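You operate a simulated robot arm through the tools that you are given. There is no shell and no other tool. Be economical: measure what you need, move in short steps, check, and stop when the job is done.

You run a simulated robot arm. Do the job below in one go: nothing can be reset, and whatever is moved stays where it is left.

TASK
Run a warm soak for the teal flannel: cold first, then hot.
Fine: plug in first; cold to 1 L on the basin's scale, hot up to 2 L; both taps off; then lay the flannel in the water; the brush and the soap stay.

The check looks at the end state, three seconds after you hand in, the way a careful person would. Anything else that was tipped, shoved, dropped, spilled or broken makes it a failure.

THE ROBOT
A 7-joint arm with a two-finger parallel gripper on a trunk, on a base that drives. Base frame: it is fixed to the floor where the robot stands at the start and does not move with it; the origin is under the middle of the robot, x ahead of it, y to its left, z up. Units: mm, rad, N and s.
Its first joint turns from -2.897 to 2.897 rad. Places, roughly: basin [500, 100, 800]; basin bowl [500, 100, 700]; cold tap [600, 0, 900]; hot tap [600, 300, 900]. Payload 3.43 kg.
The TCP is the grasp point between the finger pads, 34 mm short of the fingertips. In the tool frame z runs along the fingers and y along their closing line. Largest opening 128 mm; finger width 24, thickness 12; the body of the gripper, 48 by 130 mm, starts 96 mm behind the TCP.
Orientation is that of the tool frame in the base frame, as [roll, pitch, yaw] about the fixed x, y, z axes, in that order (R = Rz(yaw) Ry(pitch) Rx(roll)). With the fingers straight down and closing along the base's y, the tool's x points along the base's -x, its y along +y and its z along -z.

THE INTERFACE
- The arm moves only by the tool jog_arm. Its argument "targets" is text: rows parted by semicolons, each of 7 numbers parted by spaces: the shift along the tool's x, y, z in m, then the turn, a rotation vector about the tool's x, y, z in rad, then the gripper command, from -1 (fully open) to 1 (shut), values between in proportion. In form: tx ty tz ax ay az hand; .... A call has 1 to 8 rows; each row is the pose to reach, as a shift and turn from the pose commanded when the call began, along the tool's axes at that moment. Rows are played at 5 a second. More than 50 mm and 0.15 rad between two rows, or a gripper value outside its range, and nothing of the call is played. A pose out of reach is approached as far as the arm can. The call stops where the force on the tool passes 50 N (or 10 N more than at its start, if that is more) or the arm is blocked; 0.2 s more then pass. Each finger travels about 153 mm/s and halts on what it meets, pressing with about 45 N; the grip force reading is that of the motor and also rises with nothing between the fingers. The clock runs only during rows and for 0.2 s after the last one: add rows that repeat a pose to give the fingers time. It gives the time, the measured TCP pose, the force on the tool (base axes), the opening and the grip force at its end, in the units of the frame above (readings bear some noise), with the torque about the TCP (base axes, N m) and any sound that the robot's microphone picked up, and new pictures: "pictures" is both (left out), scene, wrist or none.
- Cameras (640 x 400 px; columns grow to the right, rows downward): "scene" is now at [183.6, 203.9, 1352]; the picture's right is [-0.36, -0.93, 0.00], its down [-0.66, 0.25, -0.71] and it looks along [0.66, -0.26, -0.71] (base axes); focal length 247 px, centre (320, 200). "wrist" rides on the gripper at [76, -11, -160] in the tool frame; the picture's right is [0.15, 0.99, 0.00], its down [-0.88, 0.13, -0.46] and it looks along [-0.45, 0.07, 0.89] (tool axes); focal length 234 px, centre (320, 200). There is no depth. A picture from a camera that has moved, and an enlarged one, comes with that camera's place and axes in the base frame and with its lens.
- drive_base(legs): drives the robot by 1 to 6 legs, each [ahead, turn to the left] in mm and rad, along the robot's own axes; the way and the turn of a leg run together, so that a leg with both is an arc; at most 1500 mm and 3.142 rad a leg. The arm and the cameras ride along, it lands a little off, and it stops where it bumps. It gives what a move gives, and a new picture of the scene camera.
- aim_head(pan, tilt): turns the head with the scene camera to pan (to the left, within 2.094 rad either way) and tilt (down, from -0.506 to 1.204), counted from straight ahead of the robot. It gives what a move gives, and a new picture of the scene camera.
- enlarge(camera, box): a new picture of the part [left, top, right, bottom] of that camera's present view, enlarged. The clock stands still meanwhile.
- sign_off(): hands the job in; it is judged then, once.

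Work in short steps. Places have to be worked out from the pictures, the camera data and where the tool is seen: move nearer, look again, correct. Check each grasp and each placing, and mend what went wrong. You have 120 turns and 260 pictures in all, those below and enlarged ones among them. Open the gripper and draw the arm clear of the work before you hand the job in, unless the task says otherwise; then end with one line.

The tools are called by a JSON object that holds its "op" and its "data". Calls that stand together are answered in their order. jog_arm: Moves the arm, as the interface text tells. Its arguments: {"type":"object","properties":{"targets":{"type":"string"},"pictures":{"type":"string","enum":["both","scene","wrist","none"]}},"required":["targets"]} The other tools are called the same way: drive_base (legs) drives the base; aim_head (pan, tilt) turns the head that bears the scene camera; enlarge (camera, box) takes an enlarged picture of a part of a camera's view; sign_off () hands the job in.

At the start:

```text
time_s: 0.0
eef_pos: [435.3, 99.7, 1170.3]
tcp_rot: [3.141, -0.001, -3.132]
force: [0.0, -0.2, -0.8]
torque: [-0.02, -0.01, 0.0]
width: 127.9
grasp_force: 0.1
robot x, y, heading: [0.2, 0.3, 0.002]
head pan, tilt: [-0.37, 0.775]
```

scene: 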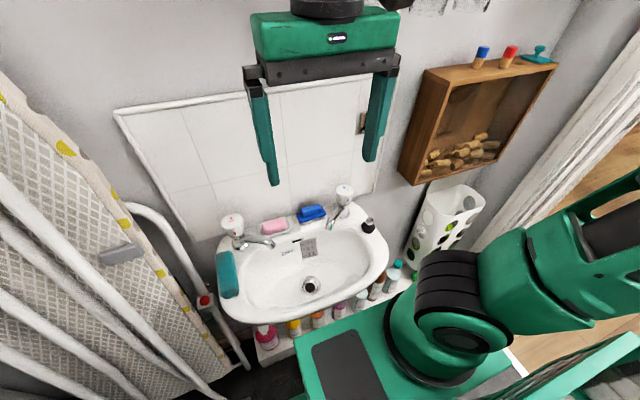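
wrist: 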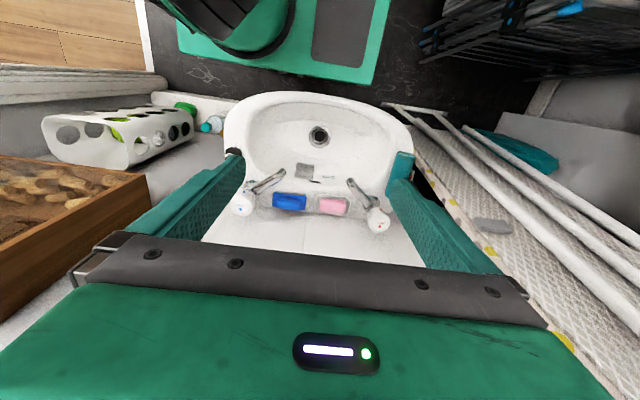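

The basin, with two taps, blue brush, pink soap and the teal flannel on the left rim, is visible. I look closer for details, the plug and the scale.

{"op": "enlarge", "data": {"camera": "scene", "box": [200, 170, 420, 330]}}

{"op": "enlarge", "data": {"camera": "wrist", "box": [200, 80, 440, 240]}}

```text
2.50 times, centred on (310, 250) of scene
camera zoom: at [183.6, 203.9, 1352.0], right [-0.36, -0.93, 0.0], down [-0.66, 0.25, -0.71], along [0.66, -0.26, -0.71], focal length 619 px, centre (345, 75)
```

zoom: 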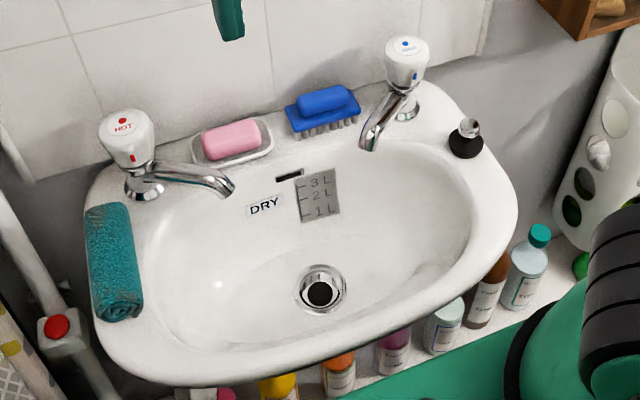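

```text
2.50 times, centred on (320, 160) of wrist
camera zoom: at [359.0, 87.8, 1329.8], right [-0.15, 0.99, 0.0], down [0.88, 0.14, 0.46], along [0.45, 0.07, -0.89], focal length 585 px, centre (320, 300)
```

zoom: 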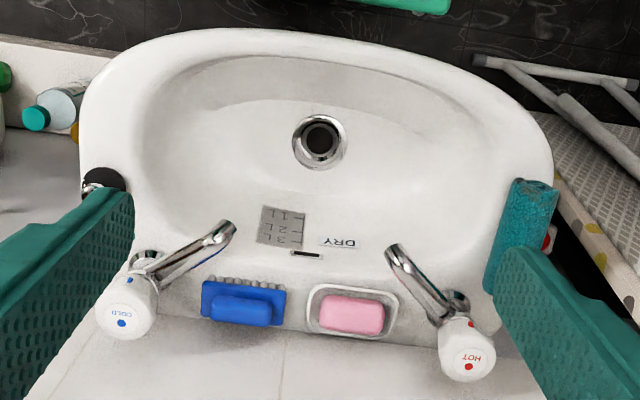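

Estimates: drain ≈[487,111,718], plug on right rim ≈[535,-80,840], cold knob top ≈[600,-27,932], hot ≈[591,252,940]. The drain is too near the axis, so I need to back off; first I look behind.

{"op": "aim_head", "data": {"pan": 2.09, "tilt": 0.8}}

{"op": "aim_head", "data": {"pan": -2.09, "tilt": 0.8}}

```text
time_s: 2.2
eef_pos: [421.7, 100.7, 1177.1]
tcp_rot: [-3.141, 0.012, -3.135]
force: [0.4, 0.2, -0.7]
torque: [0.0, -0.01, 0.02]
width: 128.0
grasp_force: 0.1
robot x, y, heading: [2.4, -4.2, 0.003]
head pan, tilt: [2.089, 0.799]
camera scene: at [67.4, 303.5, 1351.6], right [0.87, 0.5, -0.01], down [0.35, -0.62, -0.7], along [-0.36, 0.61, -0.71], focal length 247 px, centre (320, 200)
```

scene: 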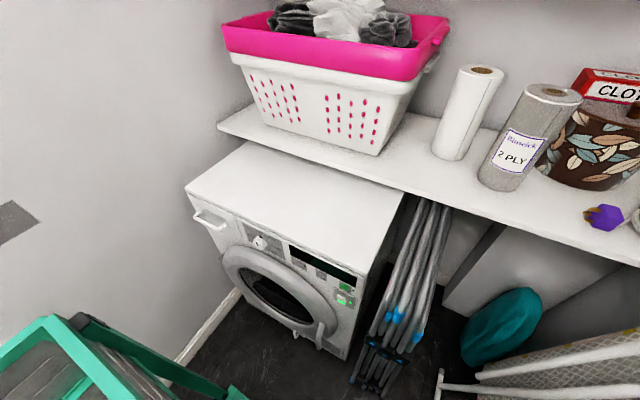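

```text
time_s: 5.6
eef_pos: [420.5, 100.6, 1175.5]
tcp_rot: [-3.141, 0.011, -3.136]
force: [0.0, -0.9, 0.3]
torque: [0.0, -0.01, 0.03]
width: 128.1
grasp_force: 0.1
robot x, y, heading: [2.8, 0.5, 0.003]
head pan, tilt: [-2.089, 0.799]
camera scene: at [67.4, 163.3, 1351.6], right [-0.87, 0.49, 0.01], down [0.35, 0.62, -0.7], along [-0.35, -0.61, -0.71], focal length 247 px, centre (320, 200)
```

scene: 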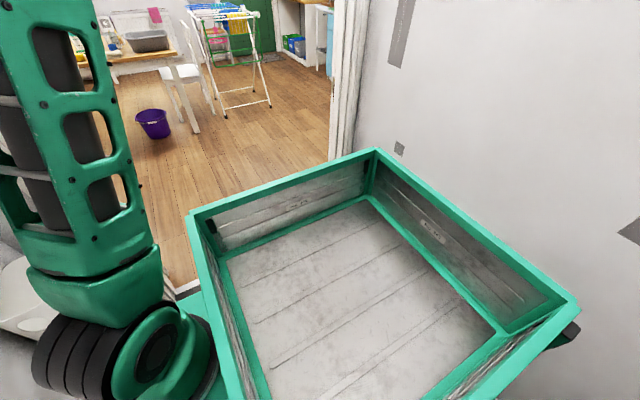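

Behind the robot there's about 300 mm of free space to the wall (tray rear at x≈-340, wall ≈-640). I back up 160 mm and look at the basin again.

{"op": "drive_base", "data": {"legs": [[-160, 0]]}}

{"op": "aim_head", "data": {"pan": -0.25, "tilt": 0.72}}

```text
time_s: 7.1
eef_pos: [260.7, 98.9, 1174.8]
tcp_rot: [-3.141, 0.011, -3.134]
force: [-0.3, 0.2, -0.6]
torque: [0.01, -0.02, 0.0]
width: 128.1
grasp_force: 0.1
robot x, y, heading: [-164.8, -2.2, -0.002]
head pan, tilt: [-2.089, 0.799]
camera scene: at [-93.4, 163.3, 1351.6], right [-0.87, 0.5, 0.01], down [0.35, 0.62, -0.7], along [-0.36, -0.61, -0.71], focal length 247 px, centre (320, 200)
```

scene: 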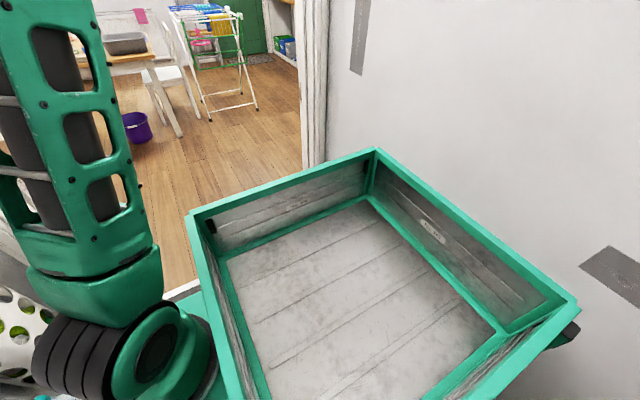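

```text
time_s: 8.9
eef_pos: [246.0, 98.8, 1180.5]
tcp_rot: [-3.141, 0.022, -3.134]
force: [1.1, 0.2, -0.1]
torque: [0.02, -0.01, 0.03]
width: 127.7
grasp_force: 0.1
robot x, y, heading: [-161.5, -4.1, -0.001]
head pan, tilt: [-0.25, 0.721]
camera scene: at [28.2, 212.4, 1356.4], right [-0.25, -0.97, 0.0], down [-0.65, 0.16, -0.74], along [0.72, -0.19, -0.67], focal length 247 px, centre (320, 200)
```

scene: 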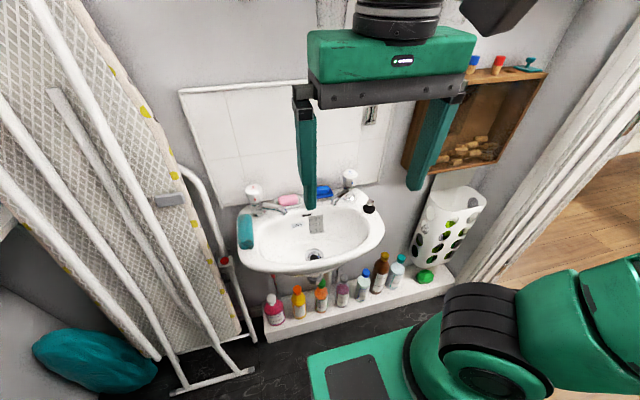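

The robot backed up cleanly. I now move the gripper forward above the basin, near the plug, in free space at about z 1100.

{"op": "jog_arm", "data": {"targets": "-0.03 -0.018 0.01 0 0 0 -1; -0.06 -0.036 0.02 0 0 0 -1; -0.09 -0.054 0.03 0 0 0 -1; -0.12 -0.072 0.04 0 0 0 -1; -0.15 -0.09 0.05 0 0 0 -1; -0.18 -0.108 0.06 0 0 0 -1; -0.21 -0.126 0.07 0 0 0 -1; -0.24 -0.144 0.08 0 0 0 -1"}}

```text
time_s: 10.7
eef_pos: [488.9, -42.7, 1108.5]
tcp_rot: [-3.141, 0.028, -3.134]
force: [-0.4, -0.1, 0.5]
torque: [-0.05, -0.05, 0.04]
width: 128.1
grasp_force: 0.1
robot x, y, heading: [-162.4, -4.6, 0.008]
head pan, tilt: [-0.25, 0.721]
camera scene: at [27.7, 212.6, 1356.5], right [-0.25, -0.97, 0.0], down [-0.65, 0.16, -0.74], along [0.72, -0.19, -0.67], focal length 247 px, centre (320, 200)
camera wrist: at [407.9, -55.5, 1265.9], right [-0.15, 0.99, 0.0], down [0.87, 0.14, 0.48], along [0.47, 0.07, -0.88], focal length 234 px, centre (320, 200)
```

scene: 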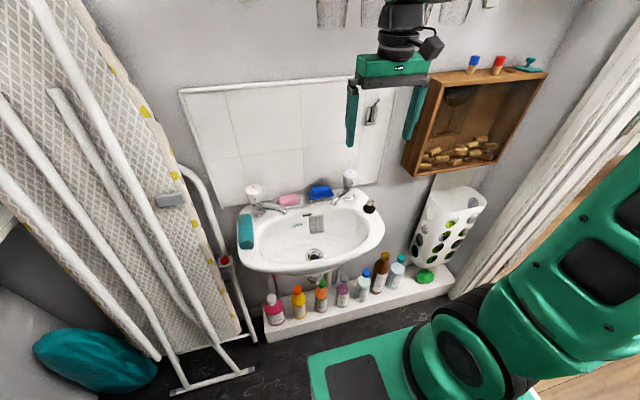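
wrist: 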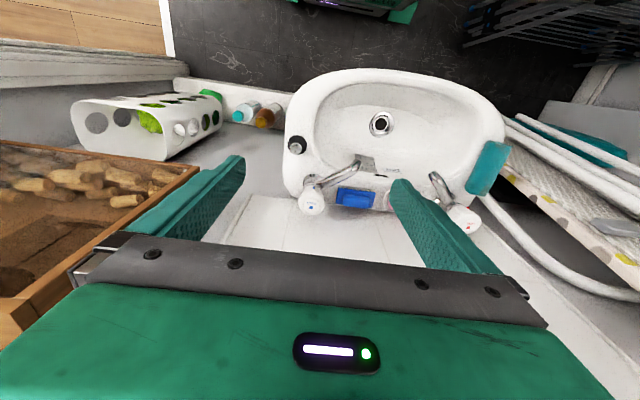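

The basin is in clear view from both cameras; I enlarge both to triangulate the plug and other parts.

{"op": "enlarge", "data": {"camera": "scene", "box": [220, 150, 400, 290]}}

{"op": "enlarge", "data": {"camera": "wrist", "box": [270, 60, 530, 240]}}

```text
2.86 times, centred on (310, 220) of scene
camera zoom: at [27.7, 212.6, 1356.5], right [-0.25, -0.97, 0.0], down [-0.65, 0.16, -0.74], along [0.72, -0.19, -0.67], focal length 707 px, centre (349, 143)
```

zoom: 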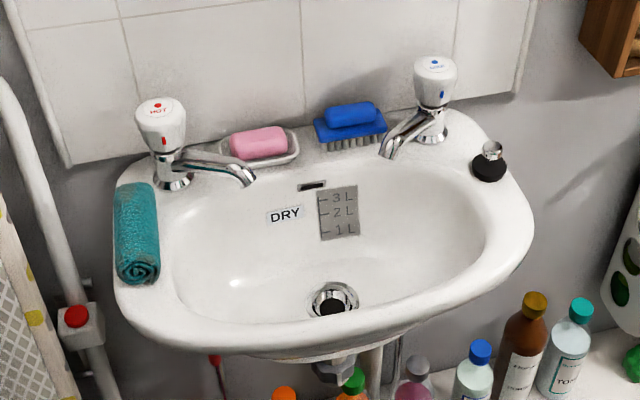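

```text
2.22 times, centred on (400, 150) of wrist
camera zoom: at [407.9, -55.5, 1265.9], right [-0.15, 0.99, 0.0], down [0.87, 0.14, 0.48], along [0.47, 0.07, -0.88], focal length 520 px, centre (142, 311)
```

zoom: 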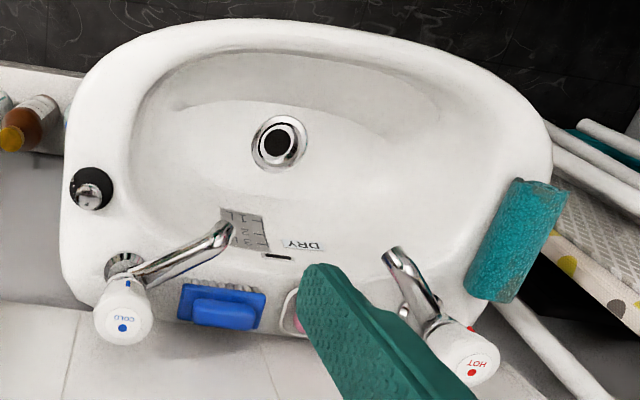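

Plug knob triangulates to ≈[532,-78,845] with the rim ≈816, drain ≈[492,108,~700]. I descend to about z 950 above the plug with the fingers half open, levelling the tool.

{"op": "jog_arm", "data": {"targets": "-0.01 -0.009 0.04 0 0.007 0 -0.5; -0.02 -0.018 0.08 0 0.014 0 0; -0.03 -0.027 0.12 0 0.021 0 0.06; -0.039 -0.035 0.158 0 0.028 0 0.06; -0.039 -0.035 0.158 0 0.028 0 0.06"}}

{"op": "enlarge", "data": {"camera": "wrist", "box": [220, 60, 460, 220]}}

{"op": "enlarge", "data": {"camera": "scene", "box": [300, 120, 420, 220]}}

```text
time_s: 11.9
eef_pos: [531.5, -77.2, 949.3]
tcp_rot: [-3.141, -0.003, -3.134]
force: [-0.1, -0.9, 0.0]
torque: [-0.03, -0.06, -0.01]
width: 60.2
grasp_force: 0.1
robot x, y, heading: [-162.0, -2.8, 0.002]
head pan, tilt: [-0.25, 0.721]
camera scene: at [28.2, 212.5, 1356.4], right [-0.25, -0.97, 0.0], down [-0.65, 0.16, -0.74], along [0.72, -0.19, -0.67], focal length 247 px, centre (320, 200)
camera wrist: at [454.6, -90.1, 1110.1], right [-0.15, 0.99, 0.0], down [0.88, 0.14, 0.45], along [0.45, 0.07, -0.89], focal length 234 px, centre (320, 200)
```

scene: 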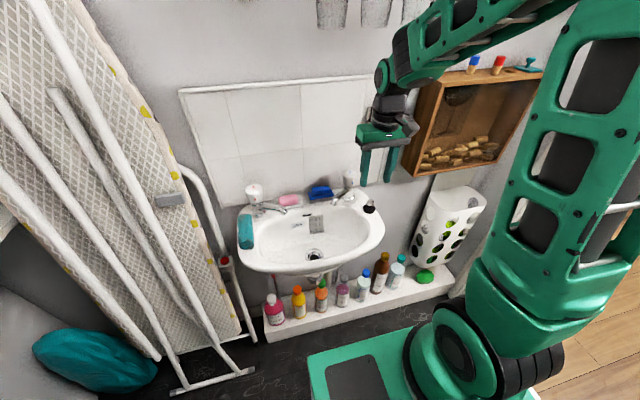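
wrist: 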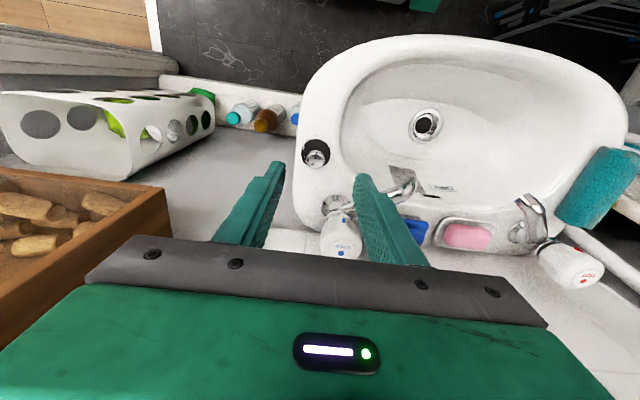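

```text
2.50 times, centred on (340, 140) of wrist
camera zoom: at [454.6, -90.1, 1110.1], right [-0.15, 0.99, 0.0], down [0.88, 0.14, 0.45], along [0.45, 0.07, -0.89], focal length 585 px, centre (270, 350)
```

zoom: 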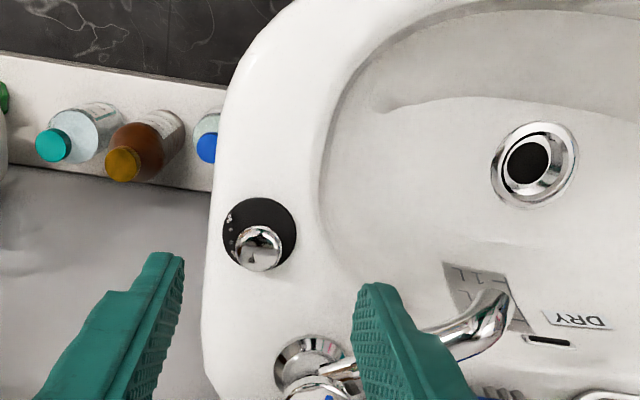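

```text
4.00 times, centred on (360, 170) of scene
camera zoom: at [28.2, 212.5, 1356.4], right [-0.25, -0.97, 0.0], down [-0.65, 0.16, -0.74], along [0.72, -0.19, -0.67], focal length 990 px, centre (160, 320)
```

zoom: 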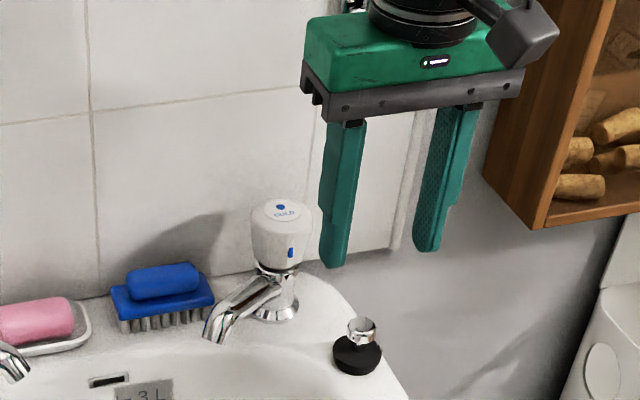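

Both views agree on the knob at about [537,-81,839]. I descend so the fingertips straddle it (TCP z≈864).

{"op": "jog_arm", "data": {"targets": "-0.005 -0.003 0.03 0 0 0 0.06; -0.005 -0.003 0.06 0 0 0 0.06; -0.005 -0.003 0.085 0 0 0 0.06; -0.005 -0.003 0.085 0 0 0 0.06", "pictures": "none"}}

{"op": "enlarge", "data": {"camera": "wrist", "box": [240, 80, 400, 190]}}

{"op": "enlarge", "data": {"camera": "scene", "box": [330, 150, 410, 220]}}

```text
time_s: 12.9
eef_pos: [538.4, -82.4, 864.4]
tcp_rot: [3.141, -0.003, -3.134]
force: [-0.4, -0.7, -0.3]
torque: [-0.02, -0.02, -0.02]
width: 60.1
grasp_force: 0.1
robot x, y, heading: [-161.7, -1.3, 0.001]
head pan, tilt: [-0.25, 0.721]
```

```text
3.64 times, centred on (320, 135) of wrist
camera zoom: at [461.2, -94.5, 1024.3], right [-0.15, 0.99, 0.0], down [0.88, 0.14, 0.45], along [0.45, 0.07, -0.89], focal length 852 px, centre (320, 436)
```

zoom: 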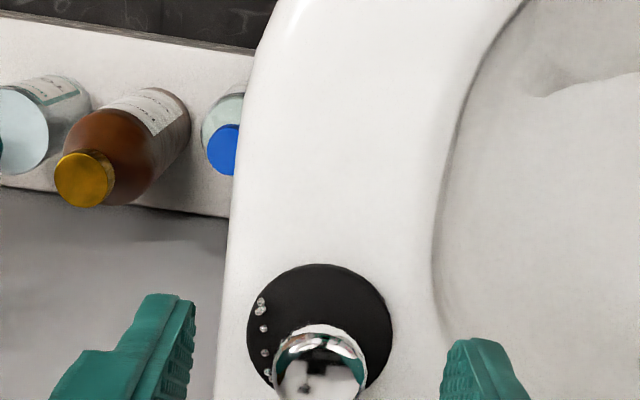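

```text
5.71 times, centred on (370, 185) of scene
camera zoom: at [28.3, 212.5, 1356.4], right [-0.25, -0.97, 0.0], down [-0.65, 0.16, -0.74], along [0.72, -0.19, -0.67], focal length 1414 px, centre (34, 286)
```

zoom: 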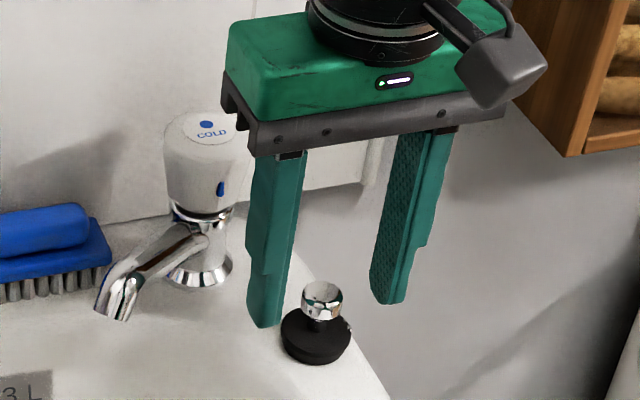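

The knob sits centred between the fingers. I go down 5 mm more and close.

{"op": "jog_arm", "data": {"targets": "0 0 0.005 0 0 0 0.06; 0 0 0.005 0 0 0 0.4; 0 0 0.005 0 0 0 0.7; 0 0 0.005 0 0 0 0.8; 0 0 0.005 0 0 0 0.9", "pictures": "none"}}

{"op": "enlarge", "data": {"camera": "scene", "box": [330, 150, 410, 220]}}

```text
time_s: 14.1
eef_pos: [537.5, -80.9, 859.3]
tcp_rot: [-3.141, -0.004, -3.134]
force: [-0.5, -1.1, 0.2]
torque: [-0.01, 0.03, -0.02]
width: 21.5
grasp_force: 44.7
robot x, y, heading: [-161.4, -1.5, -0.003]
head pan, tilt: [-0.25, 0.721]
```

```text
5.71 times, centred on (370, 185) of scene
camera zoom: at [28.4, 212.5, 1356.4], right [-0.25, -0.97, 0.0], down [-0.65, 0.16, -0.74], along [0.72, -0.19, -0.67], focal length 1414 px, centre (34, 286)
```

zoom: 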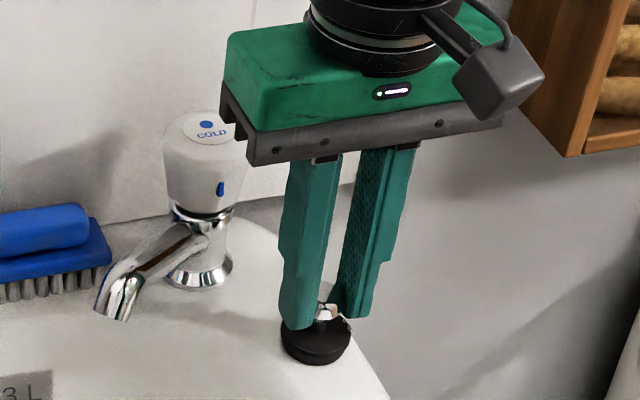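

The knob is held (21.5 mm, 45 N). I lift 90 mm and check, keeping the grip.

{"op": "jog_arm", "data": {"targets": "0 0 -0.02 0 0 0 0.9; 0 0 -0.05 0 0 0 0.9; 0 0 -0.08 0 0 0 0.9; 0 0 -0.09 0 0 0 0.9"}}

{"op": "enlarge", "data": {"camera": "scene", "box": [250, 120, 410, 260]}}

```text
time_s: 15.1
eef_pos: [535.8, -82.0, 949.0]
tcp_rot: [3.141, -0.003, -3.134]
force: [0.2, 0.4, -0.7]
torque: [0.0, 0.01, 0.03]
width: 21.3
grasp_force: 45.3
robot x, y, heading: [-162.3, -0.3, 0.0]
head pan, tilt: [-0.25, 0.721]
camera scene: at [28.5, 212.5, 1356.4], right [-0.25, -0.97, 0.0], down [-0.65, 0.16, -0.74], along [0.72, -0.19, -0.67], focal length 247 px, centre (320, 200)
camera wrist: at [459.7, -93.7, 1108.4], right [-0.15, 0.99, 0.0], down [0.88, 0.14, 0.45], along [0.45, 0.07, -0.89], focal length 234 px, centre (320, 200)
```

scene: 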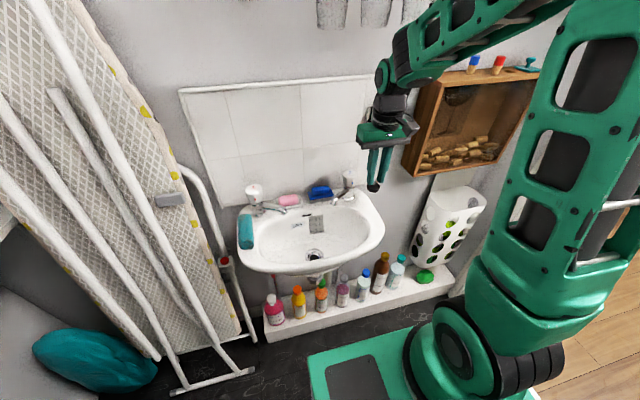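
wrist: 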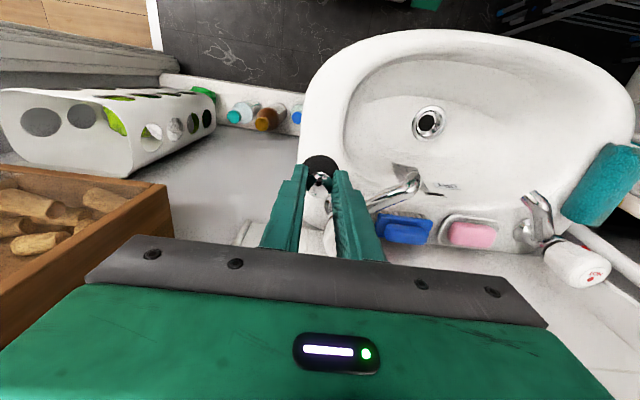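

```text
2.86 times, centred on (330, 190) of scene
camera zoom: at [28.5, 212.5, 1356.4], right [-0.25, -0.97, 0.0], down [-0.65, 0.16, -0.74], along [0.72, -0.19, -0.67], focal length 707 px, centre (291, 229)
```

zoom: 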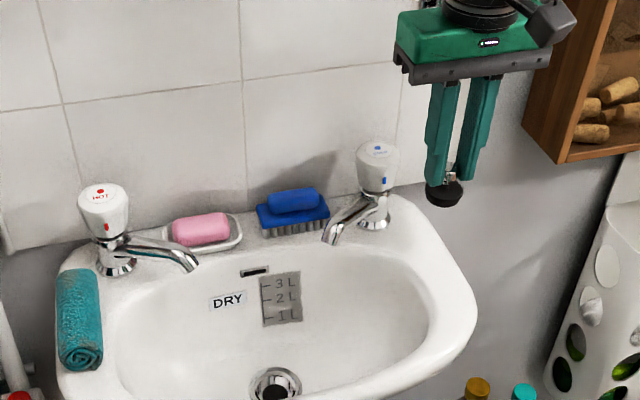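

The plug hangs straight and held. I carry it across above the drain at ≈[490,108].

{"op": "jog_arm", "data": {"targets": "0.04 0.02 0 0 0 0 0.9; 0.046 0.065 0 0 0 0 0.9; 0.046 0.11 0 0 0 0 0.9; 0.046 0.15 0 0 0 0 0.9; 0.046 0.19 0 0 0 0 0.9; 0.046 0.19 0.03 0 0 0 0.9; 0.046 0.19 0.03 0 0 0 0.9"}}

{"op": "enlarge", "data": {"camera": "scene", "box": [270, 140, 370, 270]}}

{"op": "enlarge", "data": {"camera": "wrist", "box": [240, 70, 400, 180]}}

```text
time_s: 16.7
eef_pos: [489.2, 109.0, 919.3]
tcp_rot: [3.141, -0.004, -3.133]
force: [-0.5, 0.4, -0.4]
torque: [0.0, -0.02, 0.01]
width: 21.4
grasp_force: 44.9
robot x, y, heading: [-159.3, -1.6, -0.001]
head pan, tilt: [-0.25, 0.721]
camera scene: at [28.3, 212.5, 1356.4], right [-0.25, -0.97, 0.0], down [-0.65, 0.16, -0.74], along [0.72, -0.19, -0.67], focal length 247 px, centre (320, 200)
camera wrist: at [413.8, 96.7, 1079.0], right [-0.15, 0.99, 0.0], down [0.88, 0.14, 0.45], along [0.45, 0.07, -0.89], focal length 234 px, centre (320, 200)
```

scene: 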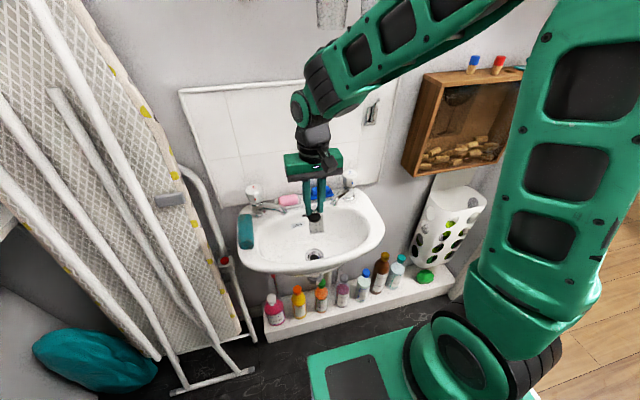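
wrist: 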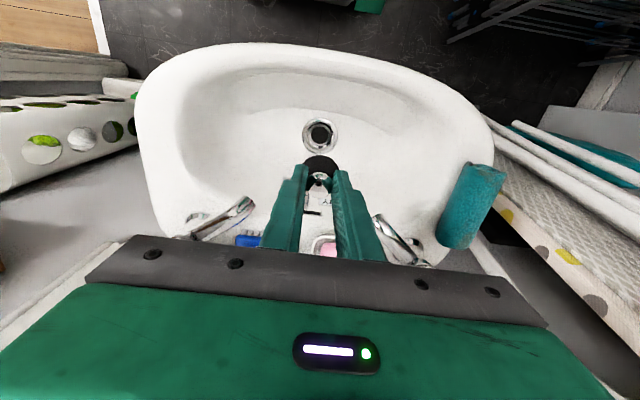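

```text
3.08 times, centred on (320, 205) of scene
camera zoom: at [28.3, 212.5, 1356.4], right [-0.25, -0.97, 0.0], down [-0.65, 0.16, -0.74], along [0.72, -0.19, -0.67], focal length 761 px, centre (320, 185)
```

zoom: 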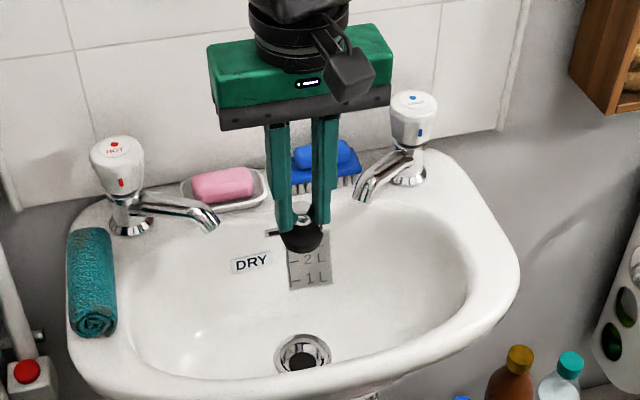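

```text
3.64 times, centred on (320, 125) of wrist
camera zoom: at [413.8, 96.7, 1079.0], right [-0.15, 0.99, 0.0], down [0.88, 0.14, 0.45], along [0.45, 0.07, -0.89], focal length 852 px, centre (320, 473)
```

zoom: 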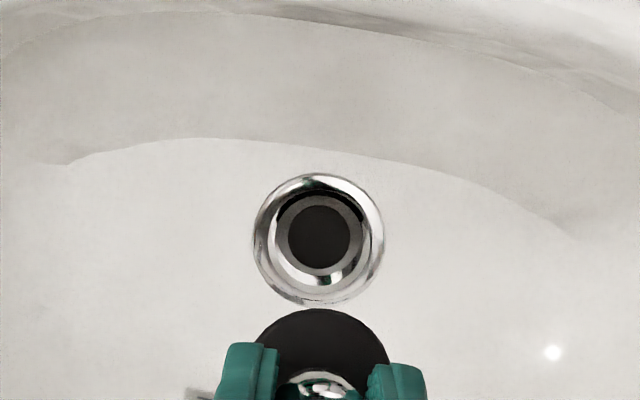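

Drain triangulates to [495,109,685]. I shift 6 mm ahead and descend to z 790, above the point where the gripper body could meet the spouts, and look.

{"op": "jog_arm", "data": {"targets": "-0.006 0.001 0.04 0 0 0 0.9; -0.006 0.001 0.08 0 0 0 0.9; -0.006 0.001 0.12 0 0 0 0.9; -0.006 0.001 0.129 0 0 0 0.9; -0.006 0.001 0.129 0 0 0 0.9"}}

{"op": "enlarge", "data": {"camera": "scene", "box": [270, 160, 370, 270]}}

{"op": "enlarge", "data": {"camera": "wrist", "box": [180, 70, 460, 270]}}

```text
time_s: 17.9
eef_pos: [494.1, 110.1, 788.8]
tcp_rot: [-3.14, -0.003, -3.135]
force: [-0.2, 1.0, -1.0]
torque: [0.01, -0.03, -0.03]
width: 21.4
grasp_force: 45.5
robot x, y, heading: [-162.9, -2.6, 0.002]
head pan, tilt: [-0.25, 0.721]
camera scene: at [28.4, 212.5, 1356.4], right [-0.25, -0.97, 0.0], down [-0.65, 0.16, -0.74], along [0.72, -0.19, -0.67], focal length 247 px, centre (320, 200)
camera wrist: at [418.6, 97.4, 948.4], right [-0.15, 0.99, 0.0], down [0.88, 0.14, 0.45], along [0.45, 0.07, -0.89], focal length 234 px, centre (320, 200)
```

scene: 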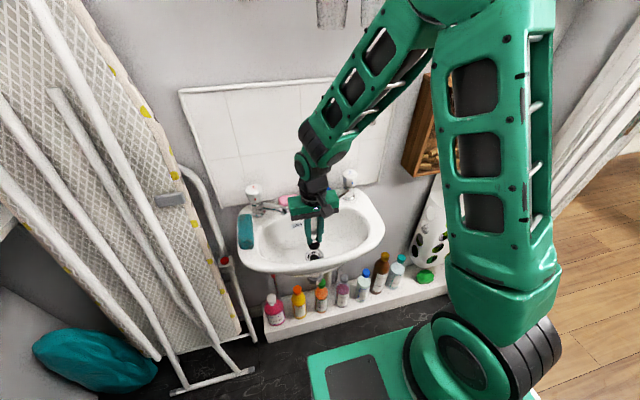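
wrist: 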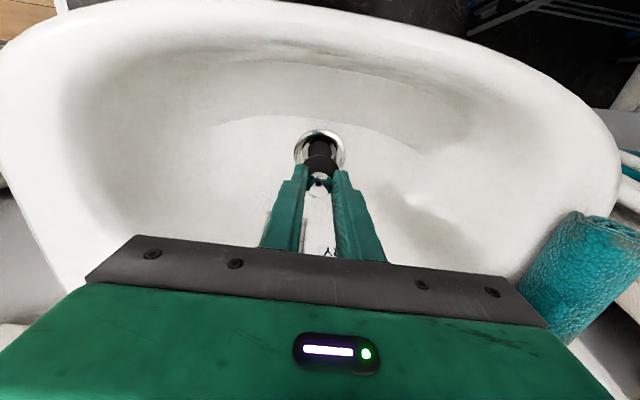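

```text
3.64 times, centred on (320, 215) of scene
camera zoom: at [28.4, 212.5, 1356.4], right [-0.25, -0.97, 0.0], down [-0.65, 0.16, -0.74], along [0.72, -0.19, -0.67], focal length 900 px, centre (320, 146)
```

zoom: 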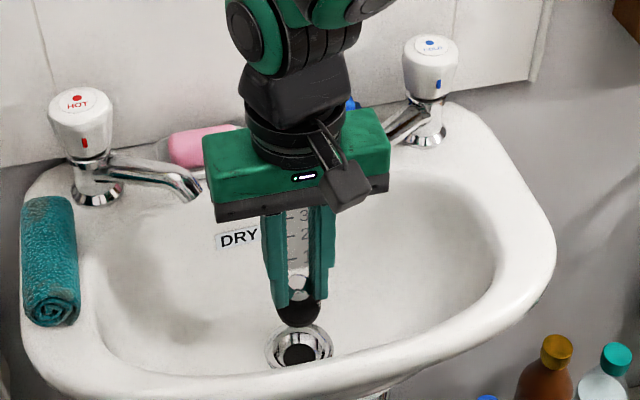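

```text
2.00 times, centred on (320, 170) of wrist
camera zoom: at [418.6, 97.4, 948.4], right [-0.15, 0.99, 0.0], down [0.88, 0.14, 0.45], along [0.45, 0.07, -0.89], focal length 468 px, centre (320, 260)
```

zoom: 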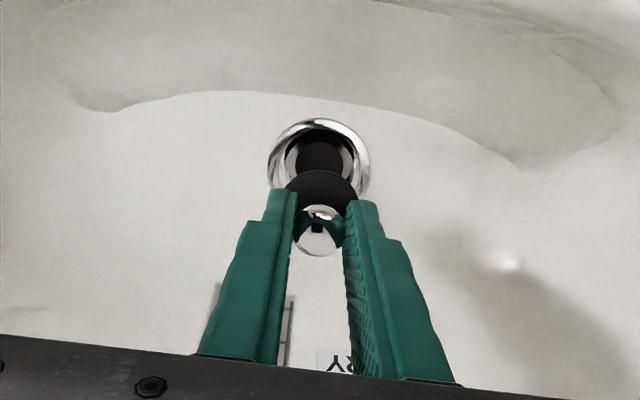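

Alignment with the drain is within 1–2 mm and the body clears the spouts by about 10 mm. I descend slowly toward seating, watching force.

{"op": "jog_arm", "data": {"targets": "0.001 -0.001 0.02 0 0 0 0.9; 0.001 -0.001 0.035 0 0 0 0.9; 0.001 -0.001 0.04 0 0 0 0.9; 0.001 -0.001 0.04 0 0 0 0.9", "pictures": "none"}}

{"op": "enlarge", "data": {"camera": "scene", "box": [270, 160, 370, 270]}}

{"op": "enlarge", "data": {"camera": "wrist", "box": [240, 70, 400, 180]}}

```text
time_s: 18.9
eef_pos: [493.8, 109.5, 749.3]
tcp_rot: [-3.139, -0.004, -3.134]
force: [-0.1, 0.0, -1.1]
torque: [0.02, 0.0, 0.02]
width: 21.2
grasp_force: 44.6
robot x, y, heading: [-160.0, -3.3, 0.001]
head pan, tilt: [-0.25, 0.721]
```

```text
3.64 times, centred on (320, 215) of scene
camera zoom: at [28.4, 212.5, 1356.4], right [-0.25, -0.97, 0.0], down [-0.65, 0.16, -0.74], along [0.72, -0.19, -0.67], focal length 900 px, centre (320, 146)
```

zoom: 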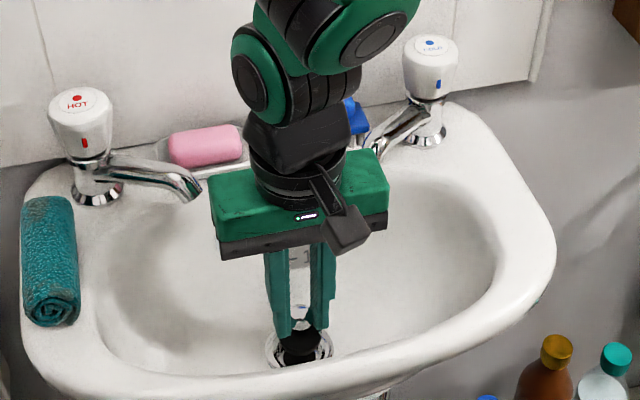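

```text
3.64 times, centred on (320, 125) of wrist
camera zoom: at [417.3, 96.5, 909.1], right [-0.15, 0.99, 0.0], down [0.88, 0.14, 0.45], along [0.45, 0.07, -0.89], focal length 852 px, centre (320, 473)
```

zoom: 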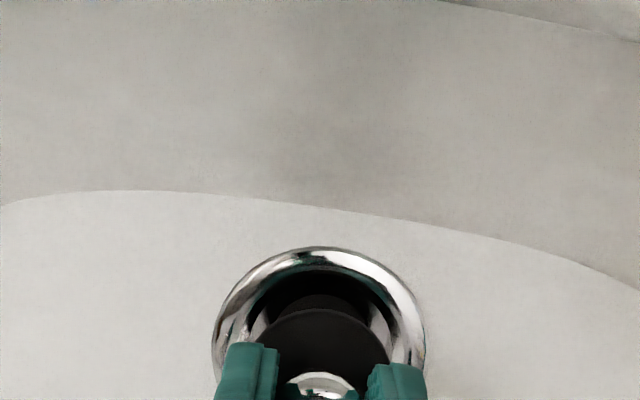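

Still aligned; no contact yet. Continue lowering in fine steps.

{"op": "jog_arm", "data": {"targets": "0 -0.001 0.006 0 0 0 0.9; 0 -0.001 0.010 0 0 0 0.9; 0 -0.001 0.013 0 0 0 0.9; 0 -0.001 0.016 0 0 0 0.9; 0 -0.001 0.016 0 0 0 0.9", "pictures": "none"}}

{"op": "enlarge", "data": {"camera": "wrist", "box": [240, 90, 400, 200]}}

```text
time_s: 20.1
eef_pos: [492.8, 107.6, 734.7]
tcp_rot: [-3.141, -0.003, -3.135]
force: [1.1, -0.2, -1.3]
torque: [-0.02, -0.01, 0.02]
width: 21.5
grasp_force: 45.1
robot x, y, heading: [-160.2, 7.6, 0.003]
head pan, tilt: [-0.25, 0.721]
```

```text
3.64 times, centred on (320, 145) of wrist
camera zoom: at [417.1, 94.8, 894.8], right [-0.15, 0.99, 0.0], down [0.88, 0.14, 0.45], along [0.45, 0.07, -0.89], focal length 852 px, centre (320, 400)
```

zoom: 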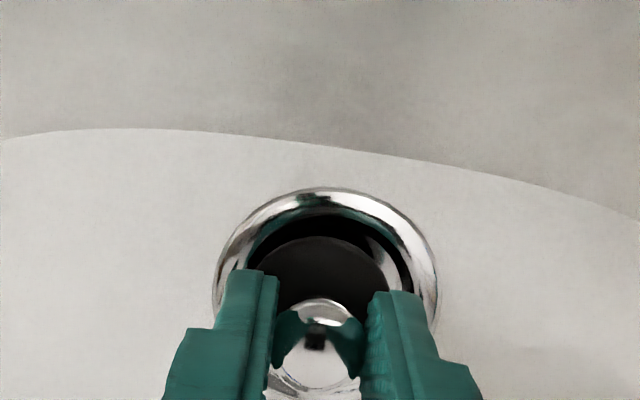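

Plug and ring centres agree within 1 mm; I keep lowering until I feel the seat.

{"op": "jog_arm", "data": {"targets": "0 0.001 0.004 0 0 0 0.9; 0 0.001 0.008 0 0 0 0.9; 0 0.001 0.012 0 0 0 0.9; 0 0.001 0.016 0 0 0 0.9; 0 0.001 0.020 0 0 0 0.9", "pictures": "none"}}

{"op": "enlarge", "data": {"camera": "wrist", "box": [240, 90, 400, 200]}}

{"op": "enlarge", "data": {"camera": "scene", "box": [270, 160, 370, 270]}}

```text
time_s: 21.1
eef_pos: [489.4, 109.7, 731.3]
tcp_rot: [3.139, 0.021, -3.136]
force: [16.0, 1.5, 22.8]
torque: [0.03, -0.66, 0.03]
width: 21.7
grasp_force: 45.4
robot x, y, heading: [-161.5, 4.0, -0.0]
head pan, tilt: [-0.25, 0.721]
stopped in row 5: the force on the tool passed its limit at 62 N (the readings are from after the stop); the commanded pose is now the measured one
```

```text
3.64 times, centred on (320, 145) of wrist
camera zoom: at [408.6, 96.8, 889.3], right [-0.15, 0.99, 0.0], down [0.87, 0.13, 0.48], along [0.47, 0.07, -0.88], focal length 852 px, centre (320, 400)
```

zoom: 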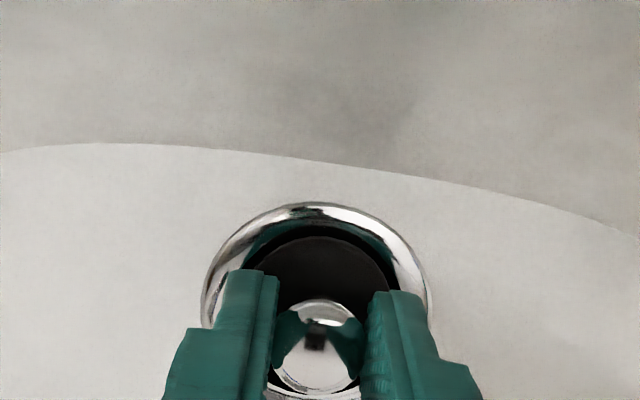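

```text
3.64 times, centred on (320, 215) of scene
camera zoom: at [28.4, 212.4, 1356.4], right [-0.25, -0.97, 0.0], down [-0.65, 0.16, -0.74], along [0.72, -0.19, -0.67], focal length 900 px, centre (320, 146)
```

zoom: 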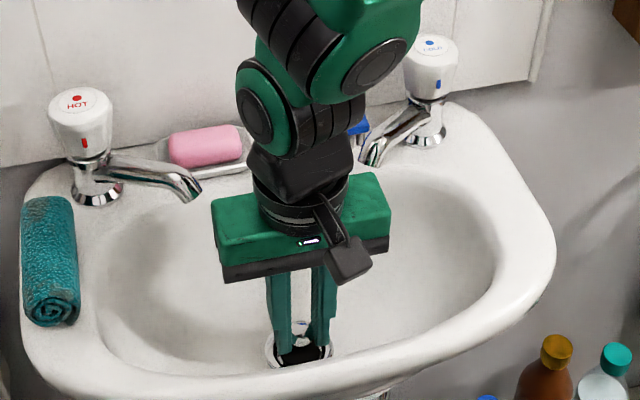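

Contact at z≈731 with the plug pressed toward -x; the tool tilted slightly. I back up 6 mm, level it, and recentre at x≈494 for a look.

{"op": "jog_arm", "data": {"targets": "0 0 -0.006 0 0 0 0.9; -0.004 -0.001 -0.006 0 0.023 0 0.9; -0.004 -0.001 -0.006 0 0.023 0 0.9", "pictures": "none"}}

{"op": "enlarge", "data": {"camera": "wrist", "box": [240, 90, 400, 200]}}

{"op": "enlarge", "data": {"camera": "scene", "box": [290, 215, 350, 270]}}

```text
time_s: 21.9
eef_pos: [489.3, 107.7, 734.9]
tcp_rot: [-3.141, -0.012, -3.135]
force: [-0.4, 0.1, -1.3]
torque: [-0.02, 0.01, -0.03]
width: 21.4
grasp_force: 44.9
robot x, y, heading: [-161.3, -2.0, 0.003]
head pan, tilt: [-0.25, 0.721]
```

```text
3.64 times, centred on (320, 145) of wrist
camera zoom: at [414.1, 95.3, 895.5], right [-0.15, 0.99, 0.0], down [0.89, 0.14, 0.44], along [0.44, 0.07, -0.9], focal length 852 px, centre (320, 400)
```

zoom: 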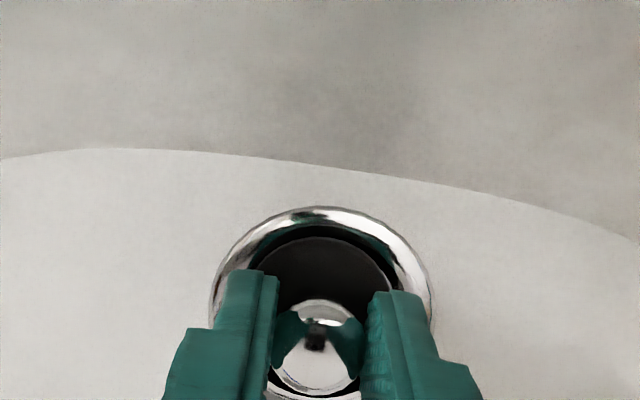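

```text
7.27 times, centred on (320, 242) of scene
camera zoom: at [28.3, 212.5, 1356.4], right [-0.25, -0.97, 0.0], down [-0.65, 0.16, -0.74], along [0.72, -0.19, -0.67], focal length 1800 px, centre (320, -109)
```

zoom: 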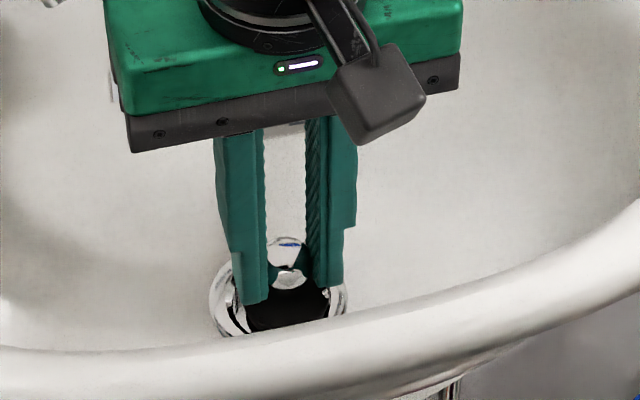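

The tool came back about 4 mm too near (x 489). The ring centre is ≈[493,108.3], so I correct that at this height.

{"op": "jog_arm", "data": {"targets": "-0.004 0.0005 -0.002 0 -0.01 0 0.9; -0.004 0.0005 -0.002 0 -0.01 0 0.9; -0.004 0.0005 -0.002 0 -0.01 0 0.9", "pictures": "none"}}

{"op": "enlarge", "data": {"camera": "wrist", "box": [240, 90, 400, 200]}}

```text
time_s: 22.7
eef_pos: [493.5, 108.6, 736.9]
tcp_rot: [-3.141, -0.003, -3.136]
force: [0.2, -0.6, -0.3]
torque: [-0.02, 0.0, 0.01]
width: 21.7
grasp_force: 45.1
robot x, y, heading: [-160.3, -3.9, -0.001]
head pan, tilt: [-0.25, 0.721]
```

```text
3.64 times, centred on (320, 145) of wrist
camera zoom: at [416.5, 95.6, 896.5], right [-0.15, 0.99, 0.0], down [0.88, 0.14, 0.45], along [0.45, 0.07, -0.89], focal length 852 px, centre (320, 400)
```

zoom: 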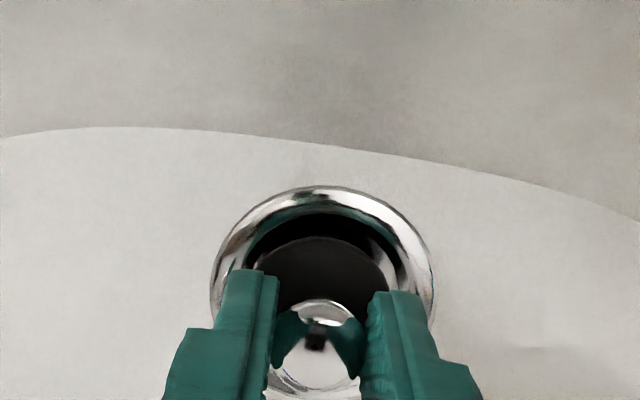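

Now aligned within about 0.5 mm. Lower in small steps again.

{"op": "jog_arm", "data": {"targets": "0 0 0.003 0 0 0 0.9; 0 0 0.005 0 0 0 0.9; 0 0 0.007 0 0 0 0.9; 0 0 0.009 0 0 0 0.9; 0 0 0.011 0 0 0 0.9; 0 0 0.011 0 0 0 0.9", "pictures": "none"}}

{"op": "enlarge", "data": {"camera": "wrist", "box": [240, 90, 400, 200]}}

```text
time_s: 24.1
eef_pos: [493.4, 108.0, 726.0]
tcp_rot: [3.141, -0.002, -3.134]
force: [-0.3, 1.1, -0.1]
torque: [0.0, -0.03, -0.01]
width: 21.3
grasp_force: 45.0
robot x, y, heading: [-159.5, -1.6, 0.002]
head pan, tilt: [-0.25, 0.721]
```

```text
3.64 times, centred on (320, 145) of wrist
camera zoom: at [417.4, 96.2, 885.6], right [-0.15, 0.99, 0.0], down [0.88, 0.14, 0.45], along [0.45, 0.07, -0.89], focal length 852 px, centre (320, 400)
```

zoom: 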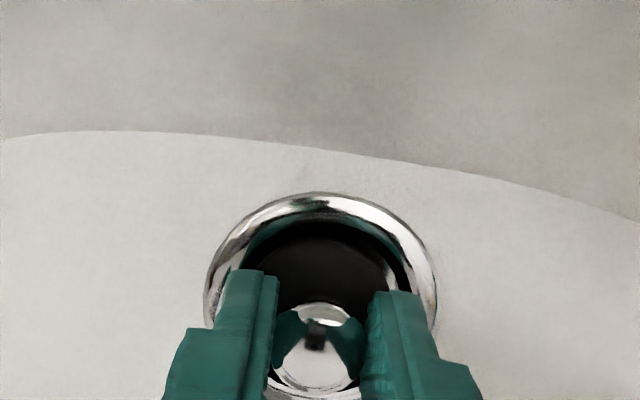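

No contact yet at 726, deeper than before, so it is entering the hole. Continue a few mm, then release and let it drop/press.

{"op": "jog_arm", "data": {"targets": "0 0 0.002 0 0 0 0.9; 0 0 0.004 0 0 0 0.9; 0 0 0.006 0 0 0 0.9; 0 0 0.007 0 0 0 0.9; 0 0 0.007 0 0 0 0.9", "pictures": "none"}}

{"op": "enlarge", "data": {"camera": "wrist", "box": [240, 90, 400, 200]}}

{"op": "enlarge", "data": {"camera": "scene", "box": [290, 215, 350, 270]}}

```text
time_s: 25.1
eef_pos: [488.1, 109.8, 731.0]
tcp_rot: [3.139, 0.022, -3.136]
force: [15.0, 2.1, 23.3]
torque: [0.08, -0.57, 0.03]
width: 20.9
grasp_force: 44.6
robot x, y, heading: [-160.4, -1.2, -0.005]
head pan, tilt: [-0.25, 0.721]
stopped in row 4: the force on the tool passed its limit at 54 N (the readings are from after the stop); the commanded pose is now the measured one
```

```text
3.64 times, centred on (320, 145) of wrist
camera zoom: at [408.2, 96.7, 889.1], right [-0.15, 0.99, 0.0], down [0.87, 0.13, 0.48], along [0.47, 0.07, -0.88], focal length 852 px, centre (320, 400)
```

zoom: 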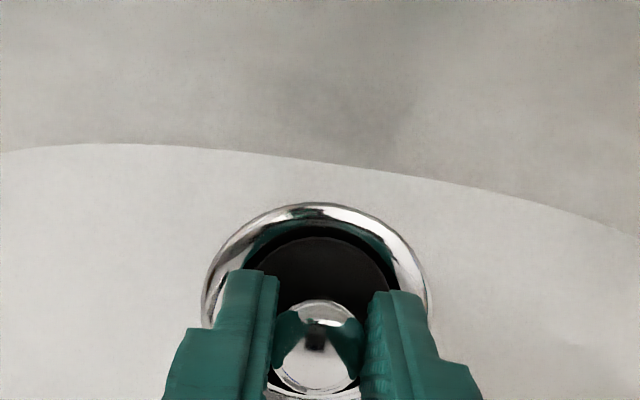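

```text
7.27 times, centred on (320, 242) of scene
camera zoom: at [28.5, 212.5, 1356.4], right [-0.25, -0.97, 0.0], down [-0.65, 0.16, -0.74], along [0.72, -0.19, -0.67], focal length 1800 px, centre (320, -109)
```

zoom: 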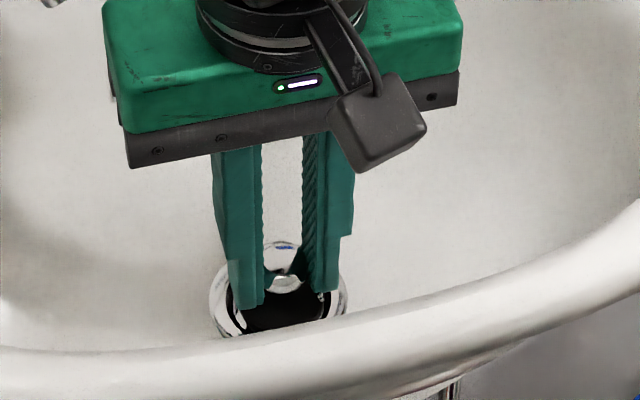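

Contact again at about TCP 719 – probably fingertips (z 685) on the ring or the plug on its seat. I recentre, lower to just above that (z≈723), and release to let it settle.

{"op": "jog_arm", "data": {"targets": "0 0 -0.006 0 0 0 0.9; -0.004 -0.001 -0.008 0 0.013 0 0.9; -0.008 -0.001 -0.008 0 0.013 0 0.9; -0.008 -0.001 -0.008 0 0.013 0 0.9", "pictures": "none"}}

```text
time_s: 26.1
eef_pos: [494.2, 108.8, 736.9]
tcp_rot: [-3.141, 0.0, -3.135]
force: [-0.3, 0.3, -0.6]
torque: [0.0, 0.01, 0.01]
width: 21.3
grasp_force: 44.5
robot x, y, heading: [-163.3, -1.9, -0.004]
head pan, tilt: [-0.25, 0.721]
```

Recentred at [494.2,108.8,736.9], level. Now lower 14 mm to z≈723 and open to ~45 mm.

{"op": "jog_arm", "data": {"targets": "0.0006 -0.0003 0.005 0 0 0 0.9; 0.0006 -0.0003 0.009 0 0 0 0.9; 0.0006 -0.0003 0.0135 0 0 0 0.9; 0.0006 -0.0003 0.0135 0 0 0 0.9; 0.0006 -0.0003 0.0135 0 0 0 0.5; 0.0006 -0.0003 0.0135 0 0 0 0.25; 0.0006 -0.0003 0.0135 0 0 0 0.25", "pictures": "none"}}

{"op": "enlarge", "data": {"camera": "wrist", "box": [240, 90, 400, 200]}}

{"op": "enlarge", "data": {"camera": "scene", "box": [290, 215, 350, 270]}}

```text
time_s: 27.7
eef_pos: [493.2, 107.0, 723.4]
tcp_rot: [3.141, 0.0, -3.133]
force: [0.5, 0.7, 0.3]
torque: [0.0, -0.02, 0.01]
width: 48.1
grasp_force: 0.0
robot x, y, heading: [-159.4, 4.4, 0.001]
head pan, tilt: [-0.25, 0.721]
```

```text
3.64 times, centred on (320, 145) of wrist
camera zoom: at [416.6, 95.0, 883.4], right [-0.15, 0.99, 0.0], down [0.88, 0.14, 0.46], along [0.45, 0.07, -0.89], focal length 852 px, centre (320, 400)
```

zoom: 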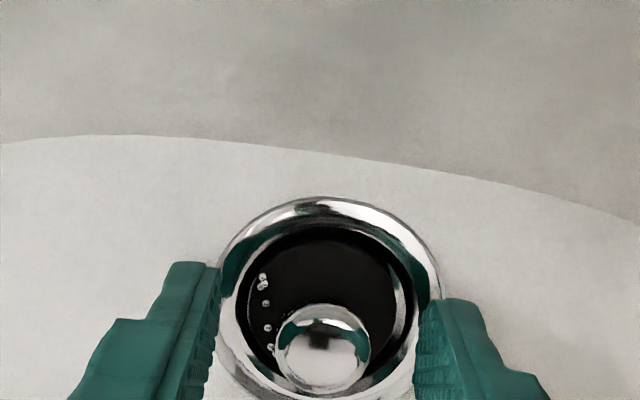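

```text
7.27 times, centred on (320, 242) of scene
camera zoom: at [28.4, 212.5, 1356.4], right [-0.25, -0.97, 0.0], down [-0.65, 0.16, -0.74], along [0.72, -0.19, -0.67], focal length 1800 px, centre (320, -109)
```

zoom: 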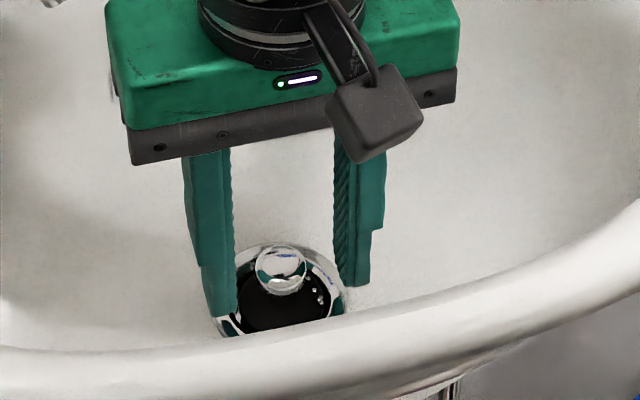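

The plug sits concentric in the waste. I raise the arm straight up to check it from above.

{"op": "jog_arm", "data": {"targets": "0 0 -0.04 0 0 0 0.25; 0 0 -0.08 0 0 0 0.25; 0 0 -0.12 0 0 0 0.25; 0 0 -0.16 0 0 0 0.25; 0 0 -0.2 0 0 0 0.25; 0 0 -0.24 0 0 0 0.25", "pictures": "none"}}

{"op": "enlarge", "data": {"camera": "wrist", "box": [240, 70, 400, 180]}}

{"op": "enlarge", "data": {"camera": "scene", "box": [270, 180, 350, 270]}}

```text
time_s: 29.1
eef_pos: [492.6, 108.9, 964.7]
tcp_rot: [3.14, 0.0, -3.134]
force: [1.0, -0.2, -0.2]
torque: [0.03, 0.04, 0.02]
width: 48.1
grasp_force: 0.0
robot x, y, heading: [-159.7, -2.0, 0.003]
head pan, tilt: [-0.25, 0.721]
```

```text
3.64 times, centred on (320, 125) of wrist
camera zoom: at [416.2, 96.4, 1123.8], right [-0.15, 0.99, 0.0], down [0.88, 0.14, 0.46], along [0.45, 0.07, -0.89], focal length 852 px, centre (320, 473)
```

zoom: 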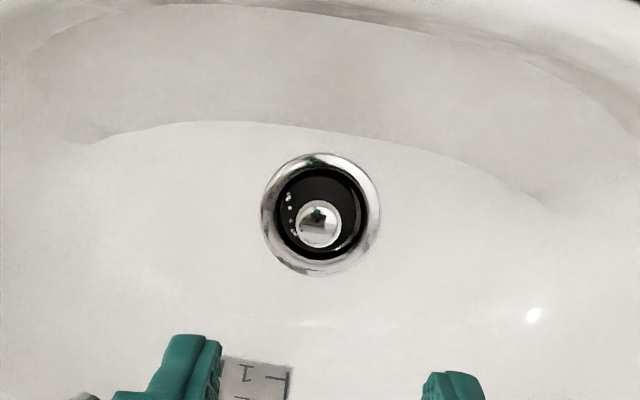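

```text
4.44 times, centred on (310, 225) of scene
camera zoom: at [28.7, 212.6, 1356.4], right [-0.25, -0.97, 0.0], down [-0.65, 0.16, -0.74], along [0.72, -0.19, -0.67], focal length 1100 px, centre (364, 89)
```

zoom: 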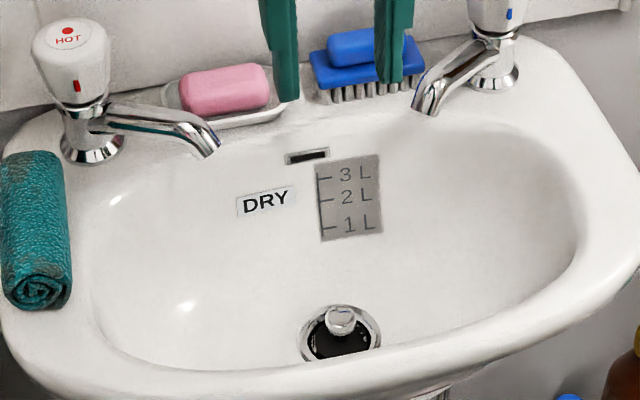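

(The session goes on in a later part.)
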